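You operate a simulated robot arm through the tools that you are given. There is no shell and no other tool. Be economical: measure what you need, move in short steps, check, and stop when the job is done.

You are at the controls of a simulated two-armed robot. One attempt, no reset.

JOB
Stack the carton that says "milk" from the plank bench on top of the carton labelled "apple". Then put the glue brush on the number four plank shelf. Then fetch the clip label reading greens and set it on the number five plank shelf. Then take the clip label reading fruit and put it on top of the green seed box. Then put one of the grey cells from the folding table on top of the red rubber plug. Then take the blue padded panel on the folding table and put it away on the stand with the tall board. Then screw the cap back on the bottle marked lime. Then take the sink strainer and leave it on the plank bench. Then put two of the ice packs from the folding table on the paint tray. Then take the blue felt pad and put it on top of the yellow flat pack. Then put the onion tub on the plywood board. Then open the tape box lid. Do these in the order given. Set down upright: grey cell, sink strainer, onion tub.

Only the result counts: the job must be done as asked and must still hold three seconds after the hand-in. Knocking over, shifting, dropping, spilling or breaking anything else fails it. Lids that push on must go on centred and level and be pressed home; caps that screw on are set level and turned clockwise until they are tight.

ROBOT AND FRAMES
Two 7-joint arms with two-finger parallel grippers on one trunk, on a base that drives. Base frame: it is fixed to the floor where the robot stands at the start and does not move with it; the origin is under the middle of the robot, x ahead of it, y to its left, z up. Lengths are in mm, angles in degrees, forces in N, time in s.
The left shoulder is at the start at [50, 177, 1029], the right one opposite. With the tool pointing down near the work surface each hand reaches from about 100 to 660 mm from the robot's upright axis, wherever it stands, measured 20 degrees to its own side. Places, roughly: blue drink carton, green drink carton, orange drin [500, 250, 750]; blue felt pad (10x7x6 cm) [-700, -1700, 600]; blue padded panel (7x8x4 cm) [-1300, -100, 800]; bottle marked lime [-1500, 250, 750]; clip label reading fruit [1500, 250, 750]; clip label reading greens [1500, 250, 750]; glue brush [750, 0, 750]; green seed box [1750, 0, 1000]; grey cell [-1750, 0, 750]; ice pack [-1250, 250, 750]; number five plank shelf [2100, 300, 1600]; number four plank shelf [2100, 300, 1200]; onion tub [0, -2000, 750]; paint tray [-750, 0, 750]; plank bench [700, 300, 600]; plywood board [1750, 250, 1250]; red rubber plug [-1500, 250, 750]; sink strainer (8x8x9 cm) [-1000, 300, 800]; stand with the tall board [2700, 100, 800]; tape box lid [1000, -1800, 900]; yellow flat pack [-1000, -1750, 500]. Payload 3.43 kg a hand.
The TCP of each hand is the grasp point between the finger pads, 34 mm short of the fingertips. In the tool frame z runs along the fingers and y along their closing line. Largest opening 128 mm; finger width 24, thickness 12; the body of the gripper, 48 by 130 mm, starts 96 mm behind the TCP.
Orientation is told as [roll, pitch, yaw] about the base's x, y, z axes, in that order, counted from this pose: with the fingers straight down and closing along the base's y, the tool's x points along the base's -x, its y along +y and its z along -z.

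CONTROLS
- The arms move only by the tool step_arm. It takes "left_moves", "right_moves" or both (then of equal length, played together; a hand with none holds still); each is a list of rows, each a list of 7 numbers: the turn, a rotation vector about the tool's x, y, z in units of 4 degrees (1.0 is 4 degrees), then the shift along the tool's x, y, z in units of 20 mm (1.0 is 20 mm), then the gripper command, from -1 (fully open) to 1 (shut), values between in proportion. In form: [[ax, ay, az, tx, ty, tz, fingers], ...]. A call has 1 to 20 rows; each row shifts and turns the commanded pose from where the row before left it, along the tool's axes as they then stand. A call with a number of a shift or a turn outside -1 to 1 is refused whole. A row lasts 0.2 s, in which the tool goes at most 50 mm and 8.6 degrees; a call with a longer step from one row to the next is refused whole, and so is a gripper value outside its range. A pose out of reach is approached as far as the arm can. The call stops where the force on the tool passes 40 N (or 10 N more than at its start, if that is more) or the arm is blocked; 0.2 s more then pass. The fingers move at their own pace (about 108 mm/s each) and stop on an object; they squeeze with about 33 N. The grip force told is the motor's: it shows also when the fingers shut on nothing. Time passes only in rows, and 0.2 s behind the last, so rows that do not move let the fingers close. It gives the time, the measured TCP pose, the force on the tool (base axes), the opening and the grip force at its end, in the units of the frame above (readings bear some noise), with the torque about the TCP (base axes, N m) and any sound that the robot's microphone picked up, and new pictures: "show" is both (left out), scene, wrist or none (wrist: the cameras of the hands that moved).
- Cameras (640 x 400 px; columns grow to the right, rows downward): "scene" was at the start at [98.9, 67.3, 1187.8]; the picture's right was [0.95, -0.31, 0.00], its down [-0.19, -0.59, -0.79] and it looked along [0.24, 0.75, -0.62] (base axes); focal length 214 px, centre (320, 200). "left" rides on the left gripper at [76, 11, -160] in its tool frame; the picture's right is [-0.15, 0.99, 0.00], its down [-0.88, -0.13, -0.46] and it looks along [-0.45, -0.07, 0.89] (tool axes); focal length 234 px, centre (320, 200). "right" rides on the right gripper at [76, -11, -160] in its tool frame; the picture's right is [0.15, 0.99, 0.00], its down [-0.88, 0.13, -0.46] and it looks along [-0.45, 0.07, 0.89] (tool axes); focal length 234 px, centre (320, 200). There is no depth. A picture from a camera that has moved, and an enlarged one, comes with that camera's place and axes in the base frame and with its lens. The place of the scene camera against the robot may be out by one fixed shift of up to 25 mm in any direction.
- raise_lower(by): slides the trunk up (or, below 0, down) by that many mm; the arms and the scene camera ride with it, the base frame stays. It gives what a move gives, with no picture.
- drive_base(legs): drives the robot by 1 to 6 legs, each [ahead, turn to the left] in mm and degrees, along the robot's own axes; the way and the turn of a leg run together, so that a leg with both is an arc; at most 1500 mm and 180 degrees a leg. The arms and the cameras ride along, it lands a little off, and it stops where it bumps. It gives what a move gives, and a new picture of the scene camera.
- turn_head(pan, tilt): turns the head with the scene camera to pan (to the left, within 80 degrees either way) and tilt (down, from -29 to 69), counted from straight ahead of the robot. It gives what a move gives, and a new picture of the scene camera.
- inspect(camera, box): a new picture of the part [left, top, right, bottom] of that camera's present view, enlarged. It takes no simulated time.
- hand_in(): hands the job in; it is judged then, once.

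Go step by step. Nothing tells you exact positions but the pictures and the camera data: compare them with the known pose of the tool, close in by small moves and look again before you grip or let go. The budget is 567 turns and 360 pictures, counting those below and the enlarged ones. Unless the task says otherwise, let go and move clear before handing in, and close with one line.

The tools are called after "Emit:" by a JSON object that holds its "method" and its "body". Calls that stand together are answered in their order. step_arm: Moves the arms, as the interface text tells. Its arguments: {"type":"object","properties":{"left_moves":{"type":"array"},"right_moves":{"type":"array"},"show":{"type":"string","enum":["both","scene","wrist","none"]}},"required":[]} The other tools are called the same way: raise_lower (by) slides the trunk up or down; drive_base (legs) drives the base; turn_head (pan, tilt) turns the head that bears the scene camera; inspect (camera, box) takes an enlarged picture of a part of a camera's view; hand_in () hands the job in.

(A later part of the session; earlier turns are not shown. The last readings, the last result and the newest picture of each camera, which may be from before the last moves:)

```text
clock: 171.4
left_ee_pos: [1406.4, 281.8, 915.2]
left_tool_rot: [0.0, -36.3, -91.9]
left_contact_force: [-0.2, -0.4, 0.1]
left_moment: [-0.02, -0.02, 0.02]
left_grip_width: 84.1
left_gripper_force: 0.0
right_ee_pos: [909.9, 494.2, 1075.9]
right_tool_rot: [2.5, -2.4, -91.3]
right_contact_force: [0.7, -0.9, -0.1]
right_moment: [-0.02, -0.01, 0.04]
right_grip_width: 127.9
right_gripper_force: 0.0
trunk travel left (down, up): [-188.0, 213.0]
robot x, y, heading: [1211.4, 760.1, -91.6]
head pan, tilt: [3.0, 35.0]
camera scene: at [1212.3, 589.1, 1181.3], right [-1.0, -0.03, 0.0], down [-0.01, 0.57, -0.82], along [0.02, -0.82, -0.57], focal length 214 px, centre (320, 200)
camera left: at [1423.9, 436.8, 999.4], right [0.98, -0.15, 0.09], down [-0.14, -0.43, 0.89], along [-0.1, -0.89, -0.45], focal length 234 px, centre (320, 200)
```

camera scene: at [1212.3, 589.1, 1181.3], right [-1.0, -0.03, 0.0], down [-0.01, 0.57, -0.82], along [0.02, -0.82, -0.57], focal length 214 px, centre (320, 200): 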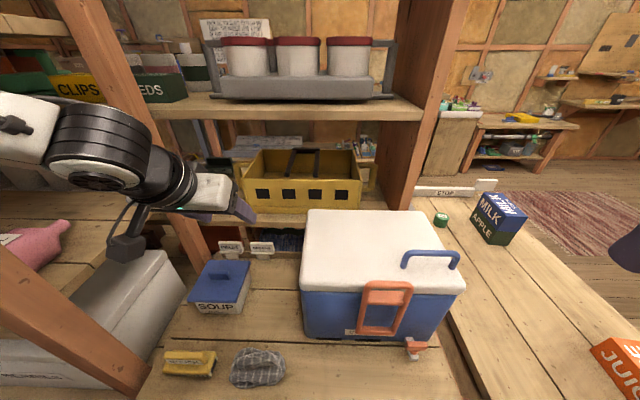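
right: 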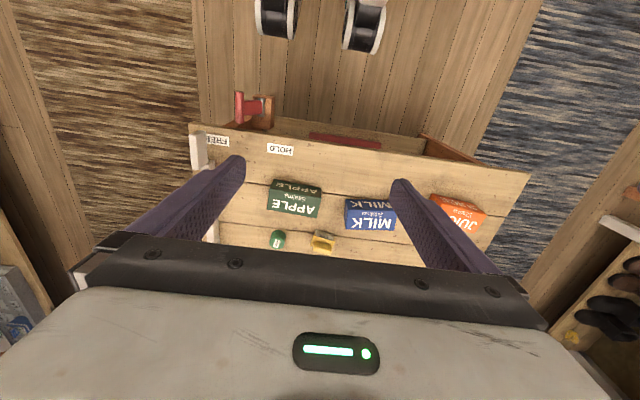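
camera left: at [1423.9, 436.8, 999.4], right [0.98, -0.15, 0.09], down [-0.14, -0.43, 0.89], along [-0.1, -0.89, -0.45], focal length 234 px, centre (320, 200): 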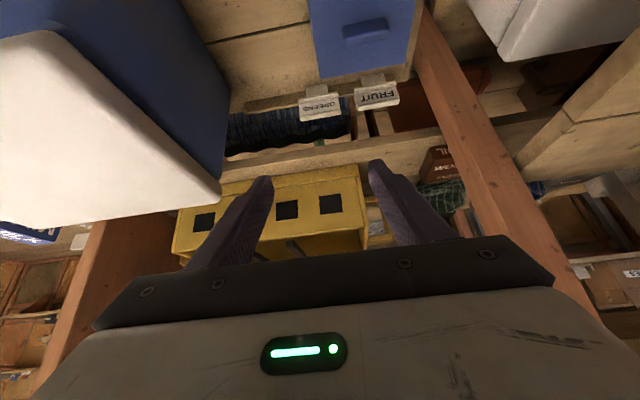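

Emit:
{"method": "drive_base", "body": {"legs": [[-480, 0]]}}

Emit:
{"method": "step_arm", "body": {"left_moves": [[0, 1, 0, 0, 0, -0.5, -1], [0, 1, 0, 0, 0, -0.5, -1], [0, 1, 0, 0, 0, -0.5, -1], [0, 1, 0, 0, 0, -0.5, -1], [0, 1, 0, 0, 0, -0.5, -1], [0, 1, 0, 0, 0, -0.5, -1], [0, 1, 0, 0, 0, -0.5, -1], [0, 1, 0, 0, 0, -0.5, -1], [0, 1, 0, 0, 0, -0.5, -1], [0, 0, 0, 1, 0.5, -0.5, -1], [0, 0, 0, 1, 0.5, -0.5, -1], [0, 0, 0, 1, 0.5, -0.5, -1], [0, 0, 0, 1, 0.5, -0.5, -1], [0, 0, 0, 1, 0.5, -0.5, -1], [0, 0, 0, 1, 0.5, -0.5, -1], [0, 0, 0, 1, 0.5, -0.5, -1], [0, 0, 0, 1, 0.5, -0.5, -1], [0, 0, 0, 1, 0, 0, -1], [0, 0, 0, 1, 0, 0, -1], [0, 0, 0, 1, 0, 0, -1]], "show": "none"}}

Emit:
{"method": "drive_base", "body": {"legs": [[0, 91], [400, 0], [0, -90]]}}

```text
clock: 174.2
left_ee_pos: [1419.1, 765.0, 914.4]
left_tool_rot: [0.0, -36.3, -92.1]
left_contact_force: [0.1, 0.2, 0.0]
left_moment: [0.01, -0.02, -0.03]
left_grip_width: 83.6
left_gripper_force: 0.0
right_ee_pos: [923.9, 978.3, 1076.3]
right_tool_rot: [2.3, -2.5, -91.4]
right_contact_force: [0.6, 0.2, -0.2]
right_moment: [0.01, -0.01, 0.02]
right_grip_width: 128.0
right_gripper_force: 0.0
trunk travel left (down, up): [-188.0, 213.0]
robot x, y, heading: [1222.6, 1245.8, -92.0]
head pan, tilt: [3.0, 35.0]
camera scene: at [1224.4, 1072.7, 1180.7], right [-1.0, -0.02, 0.0], down [-0.01, 0.57, -0.82], along [0.02, -0.82, -0.57], focal length 214 px, centre (320, 200)
```

scene: 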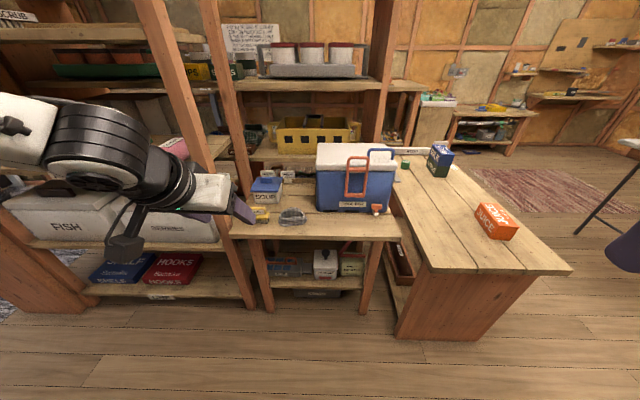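

```text
clock: 178.4
left_ee_pos: [1508.9, 1013.0, 1075.3]
left_tool_rot: [0.0, -0.4, -92.2]
left_contact_force: [-0.6, 0.4, 0.3]
left_moment: [0.02, 0.01, 0.0]
left_grip_width: 128.1
left_gripper_force: 0.0
right_ee_pos: [922.9, 978.7, 1076.2]
right_tool_rot: [2.3, -2.5, -91.4]
right_contact_force: [-0.5, 0.1, -0.2]
right_moment: [-0.01, -0.01, 0.01]
right_grip_width: 128.3
right_gripper_force: 0.0
trunk travel left (down, up): [-188.0, 213.0]
robot x, y, heading: [1221.6, 1243.9, -91.8]
head pan, tilt: [3.0, 35.0]
```

```text
clock: 188.6
left_ee_pos: [1914.4, 1005.6, 1074.8]
left_tool_rot: [0.1, -0.4, -91.9]
left_contact_force: [0.2, 0.5, 0.0]
left_moment: [-0.01, -0.02, 0.0]
left_grip_width: 128.1
left_gripper_force: 0.2
right_ee_pos: [1330.5, 967.1, 1075.6]
right_tool_rot: [2.2, -2.5, -91.2]
right_contact_force: [-0.4, 0.2, -0.9]
right_moment: [-0.03, -0.01, -0.03]
right_grip_width: 127.9
right_gripper_force: 0.1
trunk travel left (down, up): [-188.0, 213.0]
robot x, y, heading: [1626.5, 1239.6, -91.4]
head pan, tilt: [3.0, 35.0]
camera scene: at [1630.2, 1063.6, 1180.6], right [-1.0, -0.03, 0.0], down [-0.02, 0.57, -0.82], along [0.02, -0.82, -0.57], focal length 214 px, centre (320, 200)
```

scene: 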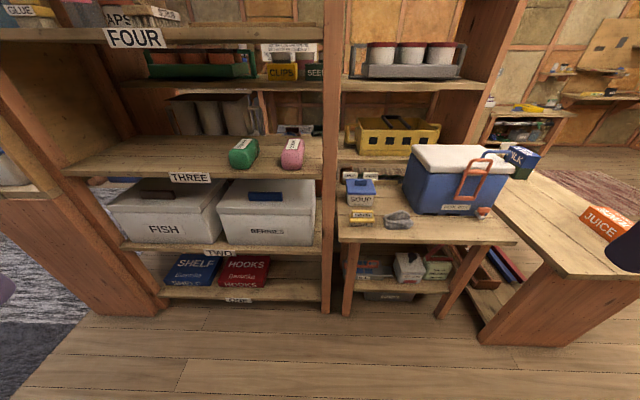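

Emit:
{"method": "drive_base", "body": {"legs": [[455, 0]]}}

Emit:
{"method": "step_arm", "body": {"right_moves": [[0.55, -0.95, 0, 0, 0, 0, -0.31], [0, -0.95, 0, 0, 0, 0, -0.31], [0, -0.95, 0, 0, 0, 0, -0.31], [0, -0.95, 0, 0, 0, 0, -0.31], [0, -0.95, 0, 0, 0, 0, -0.31], [0, -0.95, 0, 0, 0, 0, -0.31], [0, -0.95, 0, 0, 0, 0, -0.31], [0, -0.95, 0, 0, 0, 0, -0.31]], "show": "both"}}

```text
clock: 191.3
left_ee_pos: [1903.1, 560.0, 1074.5]
left_tool_rot: [0.0, -0.4, -91.8]
left_contact_force: [0.3, -0.2, -0.5]
left_moment: [0.04, -0.02, 0.01]
left_grip_width: 128.0
left_gripper_force: 0.0
right_ee_pos: [1320.3, 522.2, 1075.6]
right_tool_rot: [2.2, -2.4, -91.1]
right_contact_force: [0.1, 0.2, 0.1]
right_moment: [0.0, 0.0, 0.02]
right_grip_width: 128.0
right_gripper_force: 0.2
trunk travel left (down, up): [-188.0, 213.0]
robot x, y, heading: [1618.0, 791.9, -91.3]
head pan, tilt: [3.0, 35.0]
camera scene: at [1619.7, 617.3, 1180.6], right [-1.0, -0.03, 0.0], down [-0.02, 0.57, -0.82], along [0.02, -0.82, -0.57], focal length 214 px, centre (320, 200)
```

scene: 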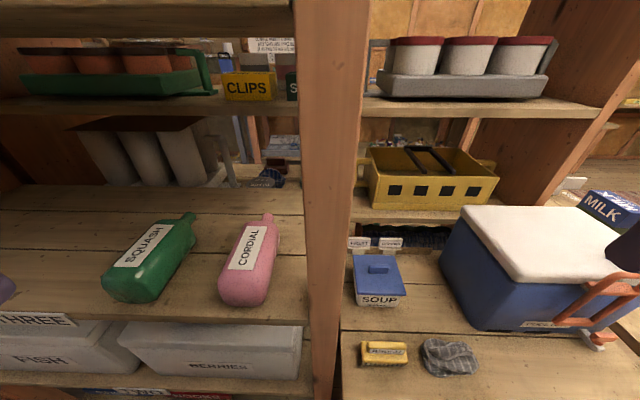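

```text
clock: 193.1
left_ee_pos: [1904.7, 560.0, 1075.7]
left_tool_rot: [0.0, -0.4, -91.9]
left_contact_force: [0.1, -0.7, 0.7]
left_moment: [0.01, 0.03, 0.01]
left_grip_width: 127.9
left_gripper_force: 0.0
right_ee_pos: [1319.9, 521.7, 1076.2]
right_tool_rot: [0.2, -33.0, -91.3]
right_contact_force: [0.0, 0.1, 0.2]
right_moment: [-0.03, -0.02, 0.01]
right_grip_width: 83.6
right_gripper_force: 0.1
trunk travel left (down, up): [-188.0, 213.0]
robot x, y, heading: [1619.6, 789.9, -91.6]
head pan, tilt: [3.0, 35.0]
camera scene: at [1619.6, 617.6, 1180.6], right [-1.0, -0.03, 0.0], down [-0.02, 0.57, -0.82], along [0.02, -0.82, -0.57], focal length 214 px, centre (320, 200)
camera right: at [1311.0, 673.0, 1170.2], right [0.99, 0.1, -0.08], down [0.12, -0.49, 0.86], along [0.05, -0.86, -0.5], focal length 234 px, centre (320, 200)
```

scene: 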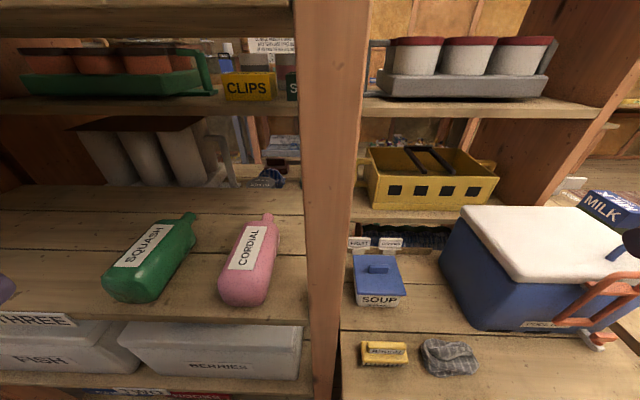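
right: 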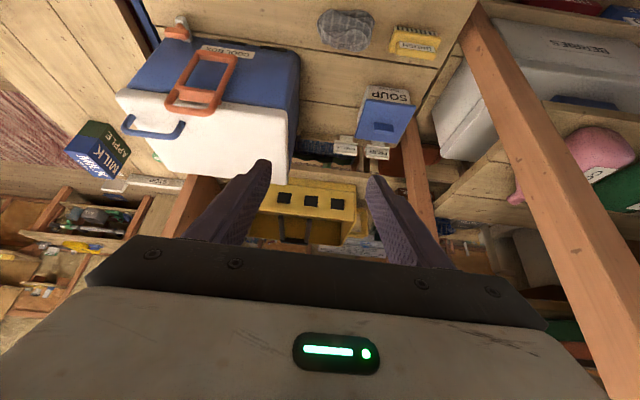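

Emit:
{"method": "step_arm", "body": {"right_moves": [[0, 0, 0, -0.797, 0.435, 0.517, -0.31], [0, 0, 0, -0.797, 0.435, 0.517, -0.31], [0, 0, 0, -0.797, 0.435, 0.517, -0.31], [0, 0, 0, -0.797, 0.435, 0.517, -0.31], [0, 0, 0, -0.797, 0.435, 0.517, -0.31], [0, 0, 0, -0.797, 0.435, 0.517, -0.31], [0, 0, 0, -0.797, 0.435, 0.517, -0.31], [0, 0, 0, -0.797, 0.435, 0.517, -0.31], [0, 0, 0, -0.797, 0.435, 0.517, -0.31], [0, 0, 0, -0.797, 0.435, 0.517, -0.31]], "show": "none"}}

Emit:
{"method": "raise_lower", "body": {"by": -110}}

Emit:
{"method": "inspect", "body": {"camera": "right", "box": [0, 0, 640, 400]}}

Emit:
{"method": "inspect", "body": {"camera": "right", "box": [240, 20, 440, 145]}}

```text
clock: 195.3
left_ee_pos: [1905.2, 559.8, 1075.0]
left_tool_rot: [-0.1, -0.4, -92.0]
left_contact_force: [0.1, -0.6, -0.2]
left_moment: [0.01, 0.03, -0.01]
left_grip_width: 128.0
left_gripper_force: 0.2
right_ee_pos: [1403.3, 331.1, 1073.1]
right_tool_rot: [0.1, -32.9, -91.2]
right_contact_force: [0.2, -0.1, 0.1]
right_moment: [-0.03, 0.03, -0.03]
right_grip_width: 83.8
right_gripper_force: 0.1
trunk travel left (down, up): [-188.0, 213.0]
robot x, y, heading: [1614.5, 790.9, -91.4]
head pan, tilt: [3.0, 35.0]
```

```text
clock: 196.8
left_ee_pos: [1903.8, 560.2, 965.1]
left_tool_rot: [0.0, -0.4, -91.9]
left_contact_force: [-0.5, 0.2, -0.3]
left_moment: [-0.01, -0.02, 0.01]
left_grip_width: 127.8
left_gripper_force: 0.1
right_ee_pos: [1403.6, 330.8, 965.0]
right_tool_rot: [0.2, -32.9, -91.3]
right_contact_force: [0.6, -1.4, 0.8]
right_moment: [-0.03, 0.02, -0.03]
right_grip_width: 83.9
right_gripper_force: 0.0
trunk travel left (down, up): [-78.0, 323.0]
robot x, y, heading: [1613.5, 793.2, -91.2]
head pan, tilt: [3.0, 35.0]
```

```text
1.00 times, centred on (320, 200) of right
camera zoom: at [1395.1, 481.3, 1058.5], right [0.99, 0.1, -0.08], down [0.12, -0.49, 0.86], along [0.05, -0.86, -0.5], focal length 234 px, centre (320, 200)
```

zoom: 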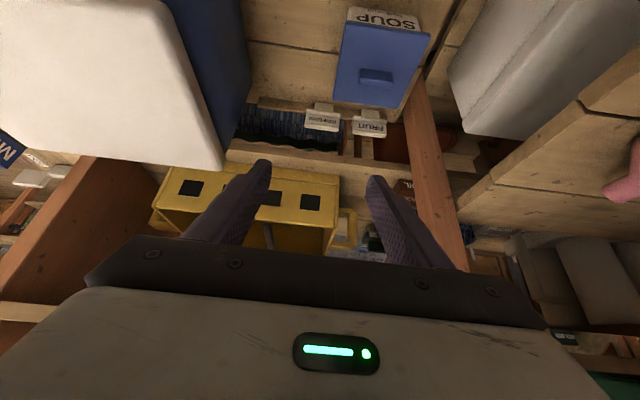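

```text
3.20 times, centred on (340, 82) of right
camera zoom: at [1395.1, 481.3, 1058.5], right [0.99, 0.1, -0.08], down [0.12, -0.49, 0.86], along [0.05, -0.86, -0.5], focal length 749 px, centre (256, 576)
```

zoom: 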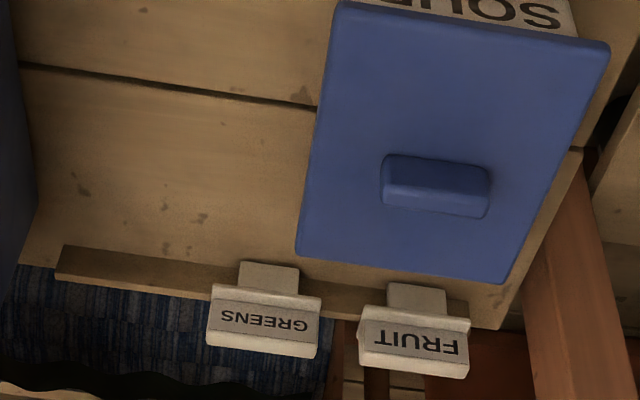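

Excellent agreement: GREENS at (1405,134,656). The line of the fingers points right at it; I advance most of the way.

Emit:
{"method": "step_arm", "body": {"right_moves": [[0, 0, 0, 0.13, 0.28, 1, -0.31], [0, 0, 0, 0, 0, 1, -0.31], [0, 0, 0, 0, 0, 1, -0.31], [0, 0, 0, 0, 0, 1, -0.31], [0, 0, 0, 0, 0, 1, -0.31], [0, 0, 0, 0, 0, 1, -0.31], [0, 0, 0, 0, 0, 1, -0.31], [0, 0, 0, 0, 0, 1, -0.31], [0, 0, 0, 0, 0, 1, -0.31], [0, 0, 0, 0, 0, 1, -0.31], [0, 0, 0, 0, 0, 1, -0.31], [0, 0, 0, 0, 0, 1, -0.31]], "show": "both"}}

```text
clock: 199.3
left_ee_pos: [1905.3, 560.1, 964.8]
left_tool_rot: [0.0, -0.4, -92.0]
left_contact_force: [0.4, -0.6, -1.2]
left_moment: [-0.01, -0.02, 0.03]
left_grip_width: 128.1
left_gripper_force: 0.0
right_ee_pos: [1407.5, 202.1, 761.8]
right_tool_rot: [0.2, -32.8, -91.2]
right_contact_force: [-0.5, 0.1, 0.2]
right_moment: [-0.02, 0.0, -0.01]
right_grip_width: 83.8
right_gripper_force: 0.1
trunk travel left (down, up): [-78.0, 323.0]
robot x, y, heading: [1618.3, 791.0, -91.3]
head pan, tilt: [3.0, 35.0]
camera scene: at [1619.6, 617.5, 1070.6], right [-1.0, -0.03, 0.0], down [-0.02, 0.57, -0.82], along [0.02, -0.82, -0.57], focal length 214 px, centre (320, 200)
camera right: at [1399.0, 352.6, 856.2], right [0.99, 0.1, -0.08], down [0.12, -0.5, 0.86], along [0.05, -0.86, -0.5], focal length 234 px, centre (320, 200)
```

scene: 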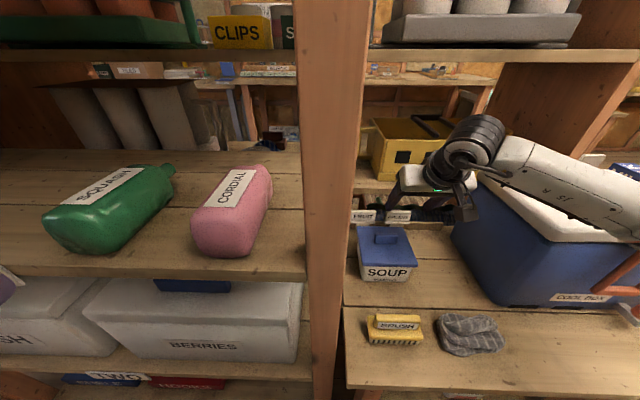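
right: 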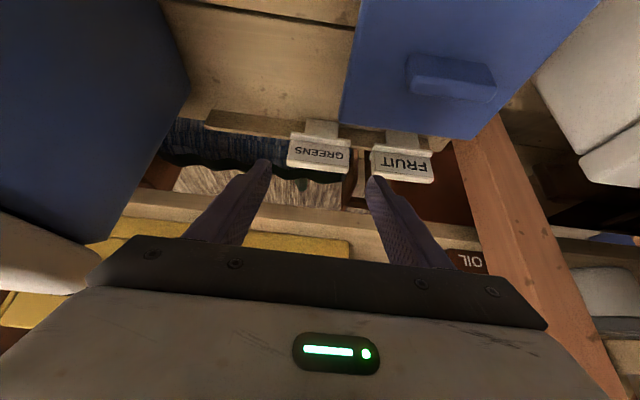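

Emit:
{"method": "turn_head", "body": {"pan": -35, "tilt": 30}}

```text
clock: 200.4
left_ee_pos: [1904.1, 559.9, 965.6]
left_tool_rot: [0.0, -0.3, -91.9]
left_contact_force: [-0.1, 0.1, 0.3]
left_moment: [0.0, 0.01, 0.0]
left_grip_width: 127.8
left_gripper_force: 0.1
right_ee_pos: [1407.3, 202.7, 760.6]
right_tool_rot: [0.3, -32.9, -91.3]
right_contact_force: [0.1, 0.2, -1.2]
right_moment: [-0.03, -0.02, 0.02]
right_grip_width: 83.8
right_gripper_force: 0.0
trunk travel left (down, up): [-78.0, 323.0]
robot x, y, heading: [1619.0, 787.1, -91.3]
head pan, tilt: [-35.0, 30.0]
camera scene: at [1563.6, 632.7, 1078.4], right [-0.81, 0.59, 0.0], down [0.3, 0.4, -0.87], along [-0.51, -0.7, -0.5], focal length 214 px, centre (320, 200)
```

scene: 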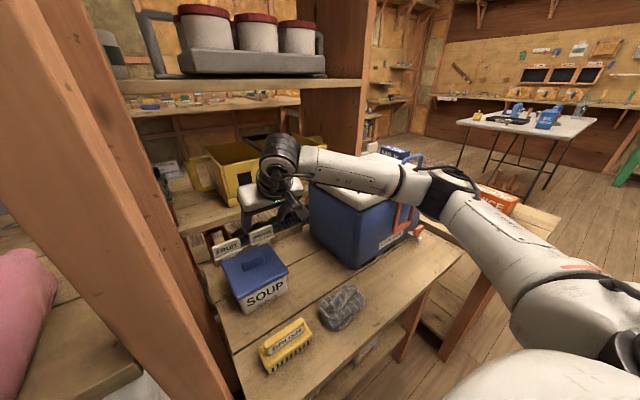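

Emit:
{"method": "step_arm", "body": {"right_moves": [[0, 0, 0, 0, -0.1, 1, -0.31], [0, 0, 0, 0, 0, 1, -0.31], [0, 0, 0, 0, 0, 0.7, -0.31]], "show": "both"}}

Emit:
{"method": "inspect", "body": {"camera": "right", "box": [220, 70, 460, 220]}}

```text
clock: 201.2
left_ee_pos: [1904.0, 560.6, 965.8]
left_tool_rot: [0.0, -0.4, -91.9]
left_contact_force: [-1.0, 0.2, 0.6]
left_moment: [0.02, 0.02, -0.02]
left_grip_width: 127.8
left_gripper_force: 0.1
right_ee_pos: [1404.7, 174.1, 715.2]
right_tool_rot: [0.1, -32.9, -91.2]
right_contact_force: [-0.5, 0.4, -0.6]
right_moment: [-0.02, 0.0, -0.01]
right_grip_width: 83.9
right_gripper_force: 0.3
trunk travel left (down, up): [-78.0, 323.0]
robot x, y, heading: [1613.1, 787.5, -91.6]
head pan, tilt: [-35.0, 30.0]
camera scene: at [1563.5, 632.7, 1078.4], right [-0.81, 0.59, 0.0], down [0.3, 0.4, -0.87], along [-0.51, -0.7, -0.5], focal length 214 px, centre (320, 200)
camera right: at [1396.1, 324.7, 810.2], right [0.99, 0.1, -0.08], down [0.12, -0.49, 0.86], along [0.05, -0.86, -0.5], focal length 234 px, centre (320, 200)
```

scene: 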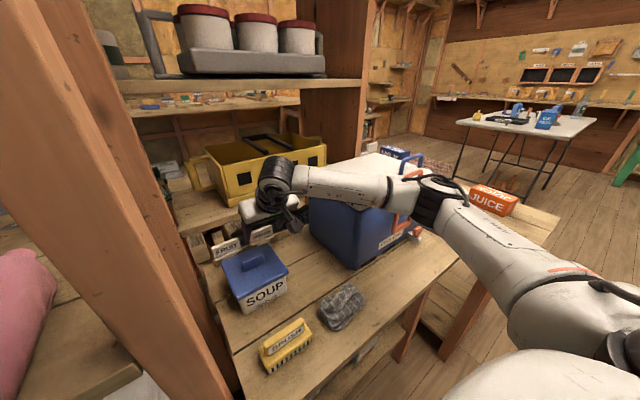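
right: 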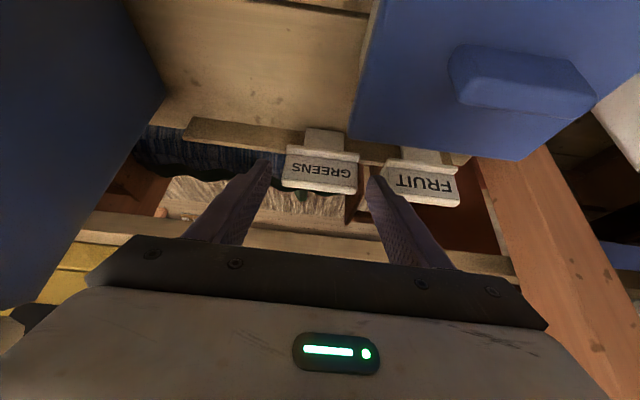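

```text
2.67 times, centred on (340, 145) of right
camera zoom: at [1396.1, 324.7, 810.2], right [0.99, 0.1, -0.08], down [0.12, -0.49, 0.86], along [0.05, -0.86, -0.5], focal length 624 px, centre (267, 347)
```

zoom: 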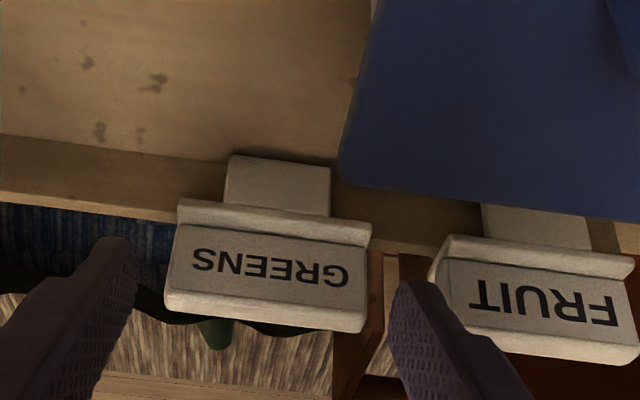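

Emit:
{"method": "step_arm", "body": {"right_moves": [[0, 0, 0, 0, 0.1, 0.9, -0.31], [0, 0, 0, 0, 0, 0.9, -0.31], [0, 0, 0, 0, 0, 0.5, -0.31]], "show": "wrist"}}

Emit:
{"method": "inspect", "body": {"camera": "right", "box": [220, 70, 460, 220]}}

Emit:
{"method": "inspect", "body": {"camera": "scene", "box": [180, 140, 340, 300]}}

```text
clock: 202.1
left_ee_pos: [1903.7, 560.8, 965.8]
left_tool_rot: [0.0, -0.5, -91.9]
left_contact_force: [0.7, -0.1, 0.8]
left_moment: [-0.01, -0.05, -0.01]
left_grip_width: 127.9
left_gripper_force: 0.0
right_ee_pos: [1406.4, 152.3, 685.4]
right_tool_rot: [0.4, -33.0, -91.1]
right_contact_force: [-2.8, 19.4, 16.3]
right_moment: [0.5, -0.51, 0.73]
right_grip_width: 80.9
right_gripper_force: 0.1
trunk travel left (down, up): [-78.0, 323.0]
robot x, y, heading: [1616.2, 795.1, -91.2]
head pan, tilt: [-35.0, 30.0]
stopped in row 3 (right hand): the force on the tool passed its limit (the readings are from after the stop); the commanded pose is now the measured one
camera right: at [1398.3, 303.0, 778.6], right [0.99, 0.11, -0.07], down [0.12, -0.49, 0.86], along [0.06, -0.86, -0.5], focal length 234 px, centre (320, 200)
```

right: 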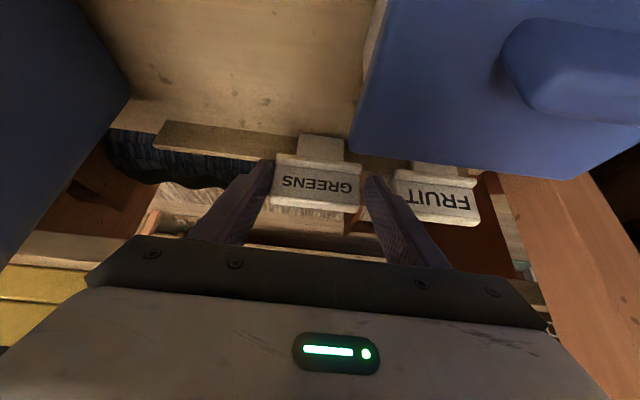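

```text
2.67 times, centred on (340, 145) of right
camera zoom: at [1398.3, 303.0, 778.6], right [0.99, 0.11, -0.07], down [0.12, -0.49, 0.86], along [0.06, -0.86, -0.5], focal length 624 px, centre (267, 347)
```

zoom: 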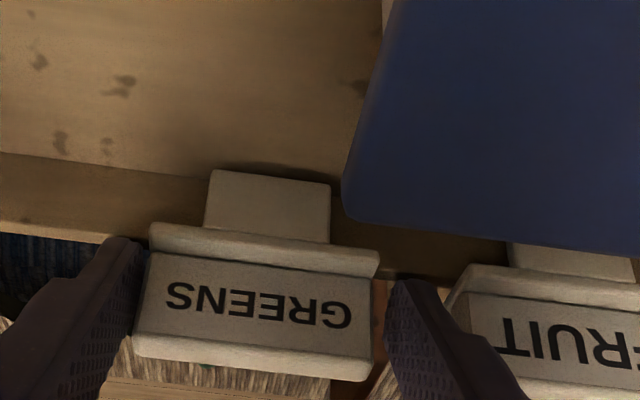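

```text
2.50 times, centred on (260, 220) of scene
camera zoom: at [1563.3, 636.0, 1079.1], right [-0.8, 0.59, 0.0], down [0.3, 0.4, -0.87], along [-0.51, -0.7, -0.5], focal length 536 px, centre (470, 150)
```

zoom: 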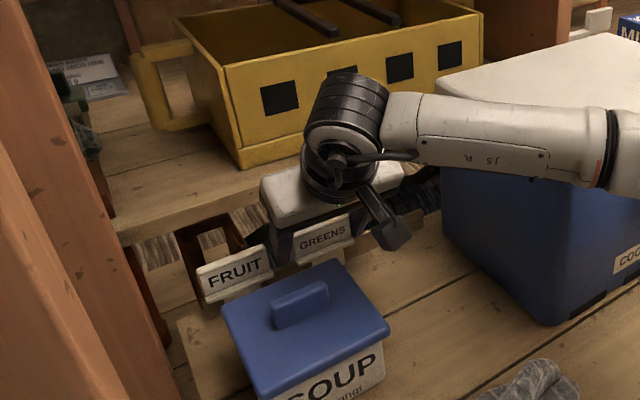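

Emit:
{"method": "step_arm", "body": {"right_moves": [[0, 0, 0, 0, -0.1, -0.15, -0.31], [0, 0, 0, 0, 0, 0, -0.1], [0, 0, 0, 0, 0, 0, 0.3], [0, 0, 0, 0, 0, 0, 1], [0, 0, 0, 0, 0, 0, 1]], "show": "none"}}

Emit:
{"method": "inspect", "body": {"camera": "right", "box": [220, 70, 460, 220]}}

```text
clock: 203.2
left_ee_pos: [1905.3, 559.9, 965.5]
left_tool_rot: [0.0, -0.5, -92.0]
left_contact_force: [-0.1, -0.1, -0.4]
left_moment: [-0.01, -0.01, 0.04]
left_grip_width: 128.2
left_gripper_force: 0.0
right_ee_pos: [1407.9, 151.2, 684.9]
right_tool_rot: [0.4, -33.0, -91.1]
right_contact_force: [6.2, 4.3, 10.8]
right_moment: [0.01, -0.48, 0.24]
right_grip_width: 70.8
right_gripper_force: 32.9
trunk travel left (down, up): [-78.0, 323.0]
robot x, y, heading: [1618.4, 793.6, -91.3]
head pan, tilt: [-35.0, 30.0]
```

```text
2.67 times, centred on (340, 145) of right
camera zoom: at [1397.2, 302.8, 778.8], right [0.99, 0.11, -0.07], down [0.12, -0.49, 0.86], along [0.06, -0.86, -0.5], focal length 624 px, centre (267, 347)
```

zoom: 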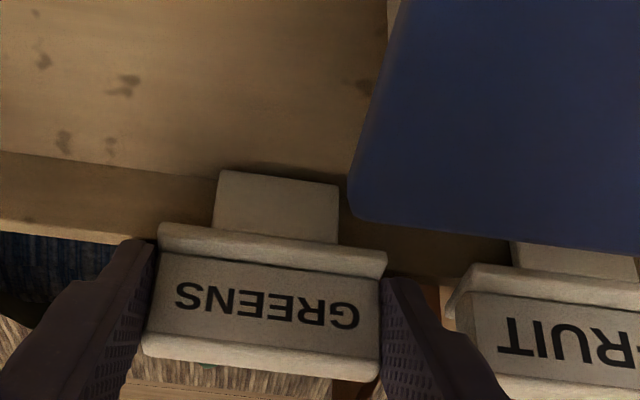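

Gripped. I withdraw along the finger direction.

Emit:
{"method": "step_arm", "body": {"right_moves": [[0, 0, 0, 0, 0, -0.5, 1], [0, 0, 0, 0, 0, -0.7, 1], [0, 0, 0, 0, 0, -0.8, 1], [0, 0, 0, 0, 0, -1, 1], [0, 0, 0, 0, 0, -1, 1]], "show": "both"}}

```text
clock: 204.4
left_ee_pos: [1904.9, 560.3, 965.1]
left_tool_rot: [0.0, -0.4, -91.9]
left_contact_force: [-0.5, 0.1, -0.3]
left_moment: [0.04, -0.03, 0.0]
left_grip_width: 127.9
left_gripper_force: 0.1
right_ee_pos: [1406.3, 196.1, 749.2]
right_tool_rot: [0.3, -32.7, -91.2]
right_contact_force: [-0.5, 0.4, 0.4]
right_moment: [0.0, -0.04, 0.01]
right_grip_width: 70.5
right_gripper_force: 33.2
trunk travel left (down, up): [-78.0, 323.0]
robot x, y, heading: [1618.2, 792.6, -91.2]
head pan, tilt: [-35.0, 30.0]
camera scene: at [1563.3, 633.4, 1078.4], right [-0.8, 0.59, 0.0], down [0.3, 0.4, -0.87], along [-0.51, -0.7, -0.5], focal length 214 px, centre (320, 200)
camera right: at [1396.8, 346.5, 844.6], right [0.99, 0.11, -0.07], down [0.12, -0.5, 0.86], along [0.05, -0.86, -0.51], focal length 234 px, centre (320, 200)
```

scene: 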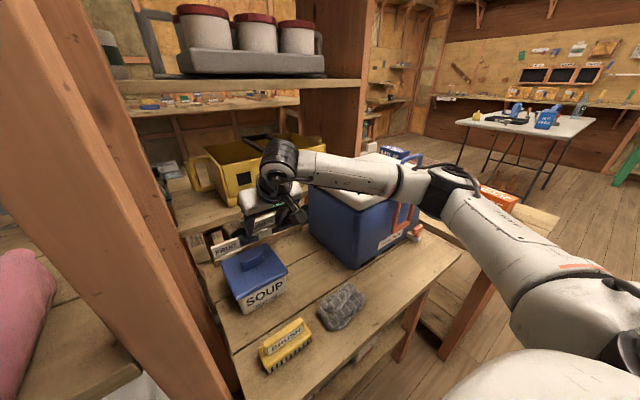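
right: 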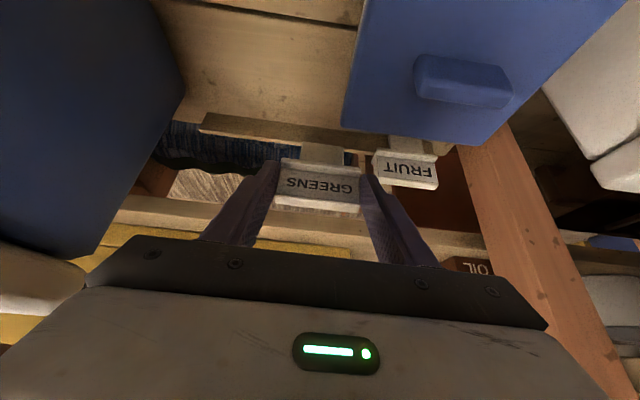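

GREENS is held. I retract fully, back away and raise the trunk.

Emit:
{"method": "step_arm", "body": {"right_moves": [[0, 0, 0, 0, 0, -1, 1], [0, 0, 0, 0, 0, -1, 1], [0, 0, 0, 0, 0, -1, 1], [0, 0, 0, 0, 0, -1, 1], [0, 0, 0, 0, 0, -1, 1], [0, 0, 0, 0, 0, -1, 1], [0, 0, 0, 0, 0, -1, 1], [0, 0, 0, 0, 0, -1, 1], [0, 0, 0, 0, 0, -1, 1], [0, 0, 0, 0, 0, -1, 1]], "show": "none"}}

Emit:
{"method": "raise_lower", "body": {"by": 200}}

Emit:
{"method": "drive_base", "body": {"legs": [[-450, 0]]}}

Emit:
{"method": "raise_lower", "body": {"by": 123}}

Emit:
{"method": "turn_head", "body": {"pan": 10, "tilt": 0}}

```text
clock: 206.7
left_ee_pos: [1904.2, 560.5, 964.8]
left_tool_rot: [0.0, -0.4, -91.9]
left_contact_force: [0.9, 0.1, 1.0]
left_moment: [0.01, 0.01, 0.0]
left_grip_width: 128.2
left_gripper_force: 0.0
right_ee_pos: [1406.2, 303.7, 919.5]
right_tool_rot: [0.4, -32.7, -91.2]
right_contact_force: [-0.2, 0.6, 0.0]
right_moment: [0.02, 0.01, 0.01]
right_grip_width: 70.5
right_gripper_force: 33.7
trunk travel left (down, up): [-78.0, 323.0]
robot x, y, heading: [1614.1, 790.2, -91.4]
head pan, tilt: [-35.0, 30.0]
```

```text
clock: 208.8
left_ee_pos: [1903.4, 560.2, 1164.8]
left_tool_rot: [0.0, -0.4, -91.9]
left_contact_force: [0.4, -0.5, 0.1]
left_moment: [0.02, 0.0, 0.0]
left_grip_width: 128.1
left_gripper_force: 0.0
right_ee_pos: [1406.9, 302.9, 1119.8]
right_tool_rot: [0.4, -32.9, -91.2]
right_contact_force: [-0.1, 0.1, -0.5]
right_moment: [0.0, 0.0, -0.03]
right_grip_width: 70.4
right_gripper_force: 33.5
trunk travel left (down, up): [-278.0, 123.0]
robot x, y, heading: [1616.6, 788.8, -91.7]
head pan, tilt: [-35.0, 30.0]
```

```text
clock: 211.5
left_ee_pos: [1914.6, 1008.2, 1164.9]
left_tool_rot: [0.0, -0.4, -91.6]
left_contact_force: [-0.3, -0.9, -0.5]
left_moment: [0.01, -0.01, -0.02]
left_grip_width: 128.0
left_gripper_force: 0.1
right_ee_pos: [1419.9, 749.2, 1120.1]
right_tool_rot: [0.4, -32.8, -90.9]
right_contact_force: [0.0, 0.6, 0.7]
right_moment: [-0.03, 0.0, 0.02]
right_grip_width: 70.6
right_gripper_force: 33.0
trunk travel left (down, up): [-278.0, 123.0]
robot x, y, heading: [1625.9, 1237.8, -91.0]
head pan, tilt: [-35.0, 30.0]
camera scene: at [1573.9, 1080.4, 1278.5], right [-0.81, 0.59, 0.0], down [0.29, 0.4, -0.87], along [-0.51, -0.7, -0.5], focal length 214 px, centre (320, 200)
```

scene: 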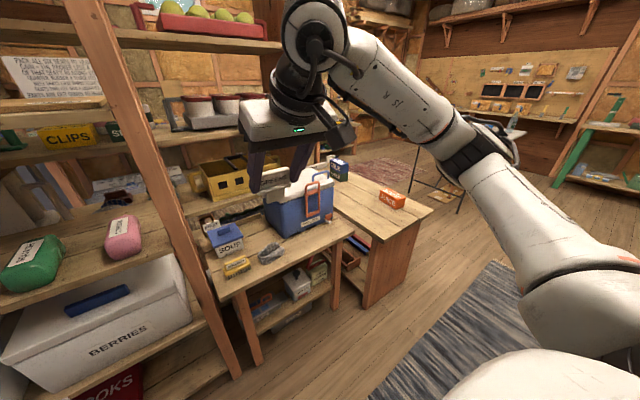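

```text
clock: 213.1
left_ee_pos: [1914.3, 1008.7, 1288.7]
left_tool_rot: [0.0, -0.5, -91.6]
left_contact_force: [0.4, 0.1, 0.3]
left_moment: [0.01, 0.01, 0.0]
left_grip_width: 127.9
left_gripper_force: 0.0
right_ee_pos: [1419.6, 748.8, 1242.2]
right_tool_rot: [0.4, -32.8, -90.9]
right_contact_force: [-0.6, -0.1, -0.3]
right_moment: [-0.03, 0.0, 0.0]
right_grip_width: 70.7
right_gripper_force: 33.2
trunk travel left (down, up): [-401.0, 0.0]
robot x, y, heading: [1626.9, 1235.8, -91.1]
head pan, tilt: [-35.0, 30.0]
```

```text
clock: 214.2
left_ee_pos: [1914.8, 1008.2, 1288.2]
left_tool_rot: [0.0, -0.5, -91.6]
left_contact_force: [-0.1, -0.7, 0.2]
left_moment: [0.02, -0.03, -0.01]
left_grip_width: 127.9
left_gripper_force: 0.1
right_ee_pos: [1420.4, 747.9, 1242.8]
right_tool_rot: [0.4, -32.7, -90.9]
right_contact_force: [0.4, 0.4, -0.6]
right_moment: [-0.02, 0.02, -0.03]
right_grip_width: 70.2
right_gripper_force: 33.0
trunk travel left (down, up): [-401.0, 0.0]
robot x, y, heading: [1626.5, 1238.7, -91.1]
head pan, tilt: [10.0, 0.0]
camera scene: at [1641.1, 1064.1, 1449.7], right [-0.99, -0.15, 0.0], down [0.0, 0.0, -1.0], along [0.15, -0.99, 0.0], focal length 214 px, centre (320, 200)
```

scene: 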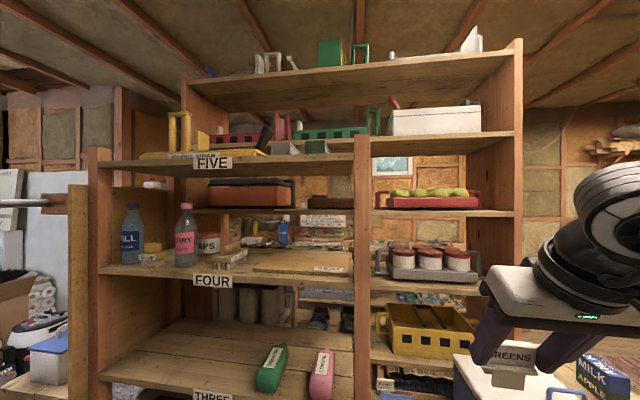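

Emit:
{"method": "inspect", "body": {"camera": "scene", "box": [120, 90, 380, 180]}}

```text
2.46 times, centred on (250, 135) of scene
camera zoom: at [1641.1, 1064.1, 1449.7], right [-0.99, -0.15, 0.0], down [0.0, 0.0, -1.0], along [0.15, -0.99, 0.0], focal length 528 px, centre (492, 360)
```

zoom: 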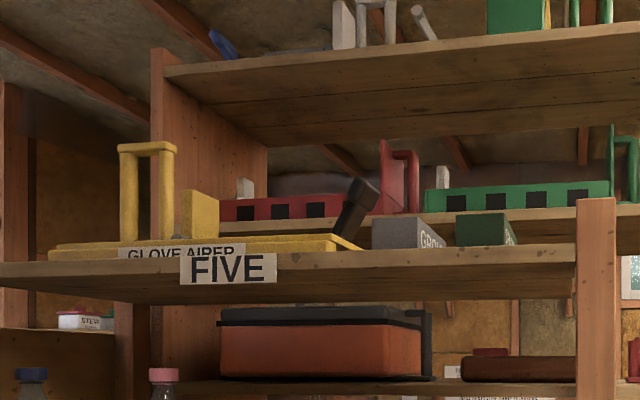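

Emit:
{"method": "drive_base", "body": {"legs": [[0, 91], [320, 0], [0, -90]]}}

Emit:
{"method": "step_arm", "body": {"right_moves": [[0, -1, 0, 0, 0, 0, 1], [0, -1, 0, 0, 0, 0, 1], [0, -1, 0, 0, 0, 0, 1], [0, -1, 0, 0, 0, 0, 1], [0, -1, 0, 0, 0, 0, 1], [0, -1, 0, 0, 0, 0, 1], [0, -1, 0, 0, 0, 0, 1], [0, -1, 0, 0, 0, 0, 1], [0, -1, 0, 0, 0, 0, 1], [0, -1, 0, 0, 0, 0, 1], [0, -1, 0, 0, 0, 0, 1], [0, -1, 0, 0, 0, 0, 1], [0, -1, 0, 0, 0, 0, 1], [0, -1, 0, 0, 0, 0, 1]], "show": "both"}}

```text
clock: 224.0
left_ee_pos: [2235.9, 1020.1, 1288.3]
left_tool_rot: [0.0, -0.3, -90.1]
left_contact_force: [-0.4, -0.7, 0.3]
left_moment: [0.0, -0.02, 0.0]
left_grip_width: 128.2
left_gripper_force: 0.0
right_ee_pos: [1747.5, 746.1, 1242.3]
right_tool_rot: [0.5, -32.8, -89.4]
right_contact_force: [0.3, -0.9, -0.1]
right_moment: [0.0, 0.0, 0.02]
right_grip_width: 70.5
right_gripper_force: 32.5
trunk travel left (down, up): [-401.0, 0.0]
robot x, y, heading: [1942.3, 1241.6, -89.7]
head pan, tilt: [10.0, 0.0]
camera scene: at [1960.7, 1067.4, 1449.7], right [-0.98, -0.18, 0.0], down [0.0, 0.0, -1.0], along [0.18, -0.98, 0.0], focal length 214 px, centre (320, 200)
```

scene: 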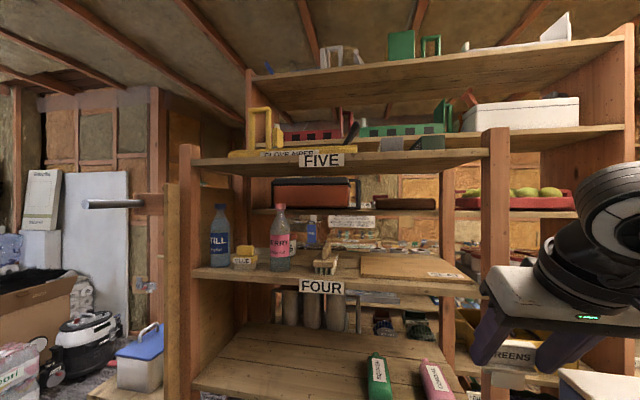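

```text
clock: 227.0
left_ee_pos: [2235.9, 1018.9, 1288.3]
left_tool_rot: [0.0, -0.4, -90.1]
left_contact_force: [-0.3, -0.6, -0.1]
left_moment: [0.01, 0.0, 0.0]
left_grip_width: 127.9
left_gripper_force: 0.1
right_ee_pos: [1757.1, 737.4, 1244.5]
right_tool_rot: [1.0, -82.7, -89.5]
right_contact_force: [-0.1, -0.4, 0.0]
right_moment: [0.01, 0.0, 0.0]
right_grip_width: 70.3
right_gripper_force: 33.0
right hand out of reach, approached as far as the arm can: row 12, 13, 14
trunk travel left (down, up): [-401.0, 0.0]
robot x, y, heading: [1940.9, 1242.6, -89.7]
head pan, tilt: [10.0, 0.0]
camera scene: at [1960.6, 1067.2, 1449.7], right [-0.98, -0.18, 0.0], down [0.0, 0.0, -1.0], along [0.18, -0.98, 0.0], focal length 214 px, centre (320, 200)
camera right: at [1742.2, 905.5, 1192.1], right [0.99, 0.05, -0.14], down [0.12, 0.34, 0.93], along [0.09, -0.94, 0.33], focal length 234 px, centre (320, 200)
```

scene: 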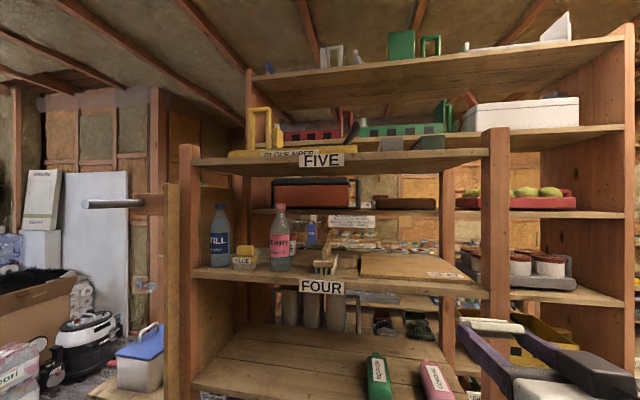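
right: 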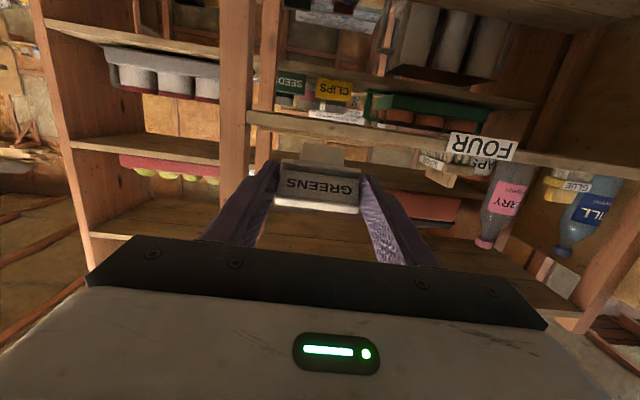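

Emit:
{"method": "step_arm", "body": {"right_moves": [[0, 0, 0, -0.992, 0, -0.127, 1], [0, 0, 0, -0.992, 0, -0.127, 1], [0, 0, 0, -0.992, 0, -0.127, 1], [0, 0, 0, -0.992, 0, -0.127, 1], [0, 0, 0, -0.992, 0, -0.127, 1], [0, 0, 0, -0.992, 0, -0.127, 1], [0, 0, 0, -0.992, 0, -0.127, 1], [0, 0, 0, -0.992, 0, -0.127, 1], [0, 0, 0, -0.992, 0, -0.127, 1], [0, 0, 0, -0.992, 0, -0.127, 1], [0, 0, 0, -0.992, 0, -0.127, 1], [0, 0, 0, -0.992, 0, -0.127, 1], [0, 0, 0, -0.992, 0, -0.127, 1], [0, 0, 0, -0.992, 0, -0.127, 1], [0, 0, 0, -0.992, 0, -0.127, 1], [0, 0, 0, -0.992, 0, -0.127, 1], [0, 0, 0, -0.992, 0, -0.127, 1], [0, 0, 0, -0.992, 0, -0.127, 1], [0, 0, 0, -0.992, 0, -0.127, 1], [0, 0, 0, -0.992, 0, -0.127, 1]], "show": "both"}}

```text
clock: 231.2
left_ee_pos: [2237.3, 1019.5, 1288.2]
left_tool_rot: [0.0, -0.4, -90.2]
left_contact_force: [0.1, -0.4, 0.4]
left_moment: [0.02, -0.05, 0.03]
left_grip_width: 128.3
left_gripper_force: 0.1
right_ee_pos: [1757.9, 738.4, 1645.8]
right_tool_rot: [0.6, -82.7, -89.0]
right_contact_force: [0.1, 0.5, -0.1]
right_moment: [0.01, 0.02, -0.02]
right_grip_width: 70.5
right_gripper_force: 33.1
trunk travel left (down, up): [-401.0, 0.0]
robot x, y, heading: [1941.3, 1237.0, -89.7]
head pan, tilt: [10.0, 0.0]
camera scene: at [1961.1, 1067.7, 1449.8], right [-0.98, -0.18, 0.0], down [0.0, 0.0, -1.0], along [0.18, -0.98, 0.0], focal length 214 px, centre (320, 200)
camera right: at [1742.5, 906.2, 1592.1], right [0.99, 0.05, -0.14], down [0.12, 0.34, 0.93], along [0.09, -0.94, 0.33], focal length 234 px, centre (320, 200)
```

scene: 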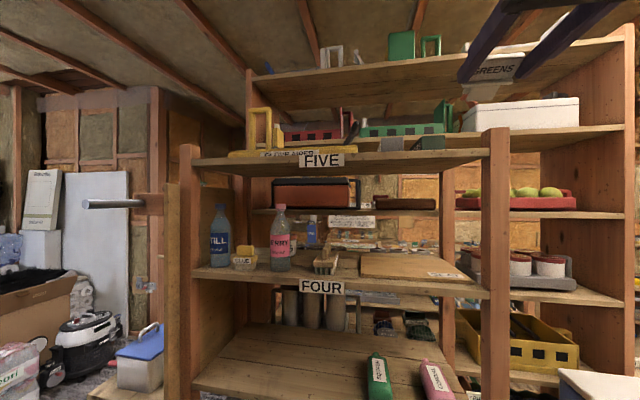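
right: 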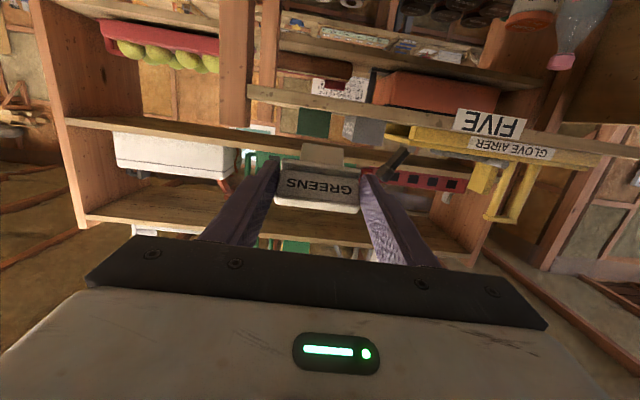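

Emit:
{"method": "step_arm", "body": {"right_moves": [[0, 0, 0, -0.992, 0, -0.127, 1], [0, 0, 0, -0.992, 0, -0.127, 1], [0, 0, 0, -0.992, 0, -0.127, 1], [0, 1, 0, 0, 0, 0, 1], [0, 1, 0, 0, 0, 0, 1], [0, 1, 0, 0, 0, 0, 1], [0, 1, 0, 0, 0, 0, 1], [0, 1, 0, 0, 0, 0, 1], [0, 1, 0, 0, 0, 0, 1]], "show": "wrist"}}

```text
clock: 233.2
left_ee_pos: [2234.6, 1018.7, 1288.3]
left_tool_rot: [0.1, -0.3, -90.1]
left_contact_force: [-0.2, 0.2, 0.6]
left_moment: [0.02, -0.04, 0.0]
left_grip_width: 128.2
left_gripper_force: 0.1
right_ee_pos: [1735.1, 727.1, 1681.8]
right_tool_rot: [0.5, -66.6, -88.8]
right_contact_force: [0.2, -0.1, -0.6]
right_moment: [0.0, 0.02, 0.06]
right_grip_width: 70.7
right_gripper_force: 33.4
right hand out of reach, approached as far as the arm can: row 7, 8, 9
trunk travel left (down, up): [-401.0, 0.0]
robot x, y, heading: [1940.7, 1239.4, -89.8]
head pan, tilt: [10.0, 0.0]
camera right: at [1718.9, 902.9, 1676.7], right [0.99, 0.09, -0.13], down [0.12, 0.07, 0.99], along [0.09, -0.99, 0.06], focal length 234 px, centre (320, 200)
```

right: 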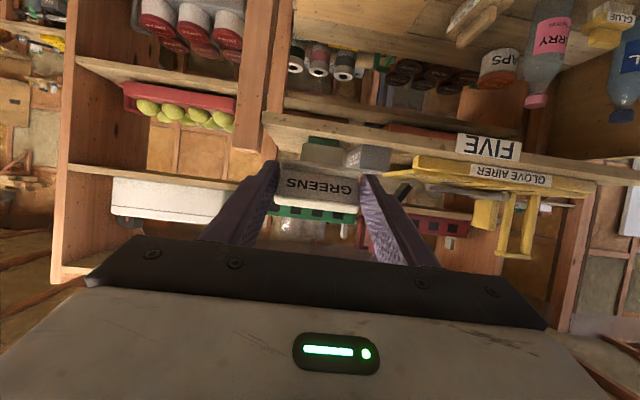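

Emit:
{"method": "inspect", "body": {"camera": "right", "box": [240, 90, 500, 252]}}

```text
2.46 times, centred on (370, 171) of right
camera zoom: at [1718.9, 902.9, 1676.7], right [0.99, 0.09, -0.13], down [0.12, 0.07, 0.99], along [0.09, -0.99, 0.06], focal length 576 px, centre (197, 271)
```

zoom: 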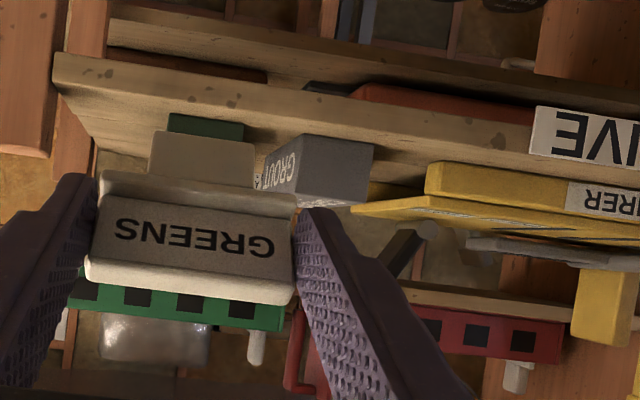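

Emit:
{"method": "step_arm", "body": {"right_moves": [[0, 0, 0, 0, -1, 0, 1], [0, 0, 0, 0, -1, 0, 1], [0, 0, 0, 0, -1, 0, 1]], "show": "none"}}

Emit:
{"method": "inspect", "body": {"camera": "right", "box": [240, 90, 500, 252]}}

```text
clock: 234.0
left_ee_pos: [2236.0, 1019.3, 1288.6]
left_tool_rot: [0.0, -0.5, -90.1]
left_contact_force: [0.3, -1.1, 0.0]
left_moment: [0.0, 0.0, -0.01]
left_grip_width: 128.1
left_gripper_force: 0.1
right_ee_pos: [1675.5, 726.1, 1680.9]
right_tool_rot: [0.4, -66.7, -88.7]
right_contact_force: [-0.1, -0.7, -0.3]
right_moment: [0.02, -0.02, 0.01]
right_grip_width: 70.3
right_gripper_force: 32.6
trunk travel left (down, up): [-401.0, 0.0]
robot x, y, heading: [1940.8, 1239.2, -89.6]
head pan, tilt: [10.0, 0.0]
```

```text
2.46 times, centred on (370, 171) of right
camera zoom: at [1659.4, 902.4, 1677.2], right [0.99, 0.09, -0.13], down [0.13, 0.07, 0.99], along [0.09, -0.99, 0.06], focal length 576 px, centre (197, 271)
```

zoom: 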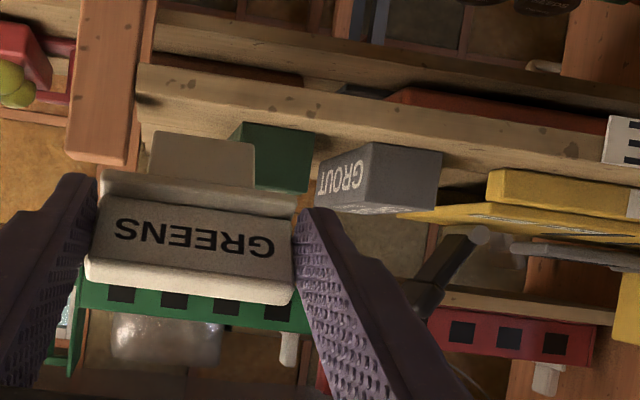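

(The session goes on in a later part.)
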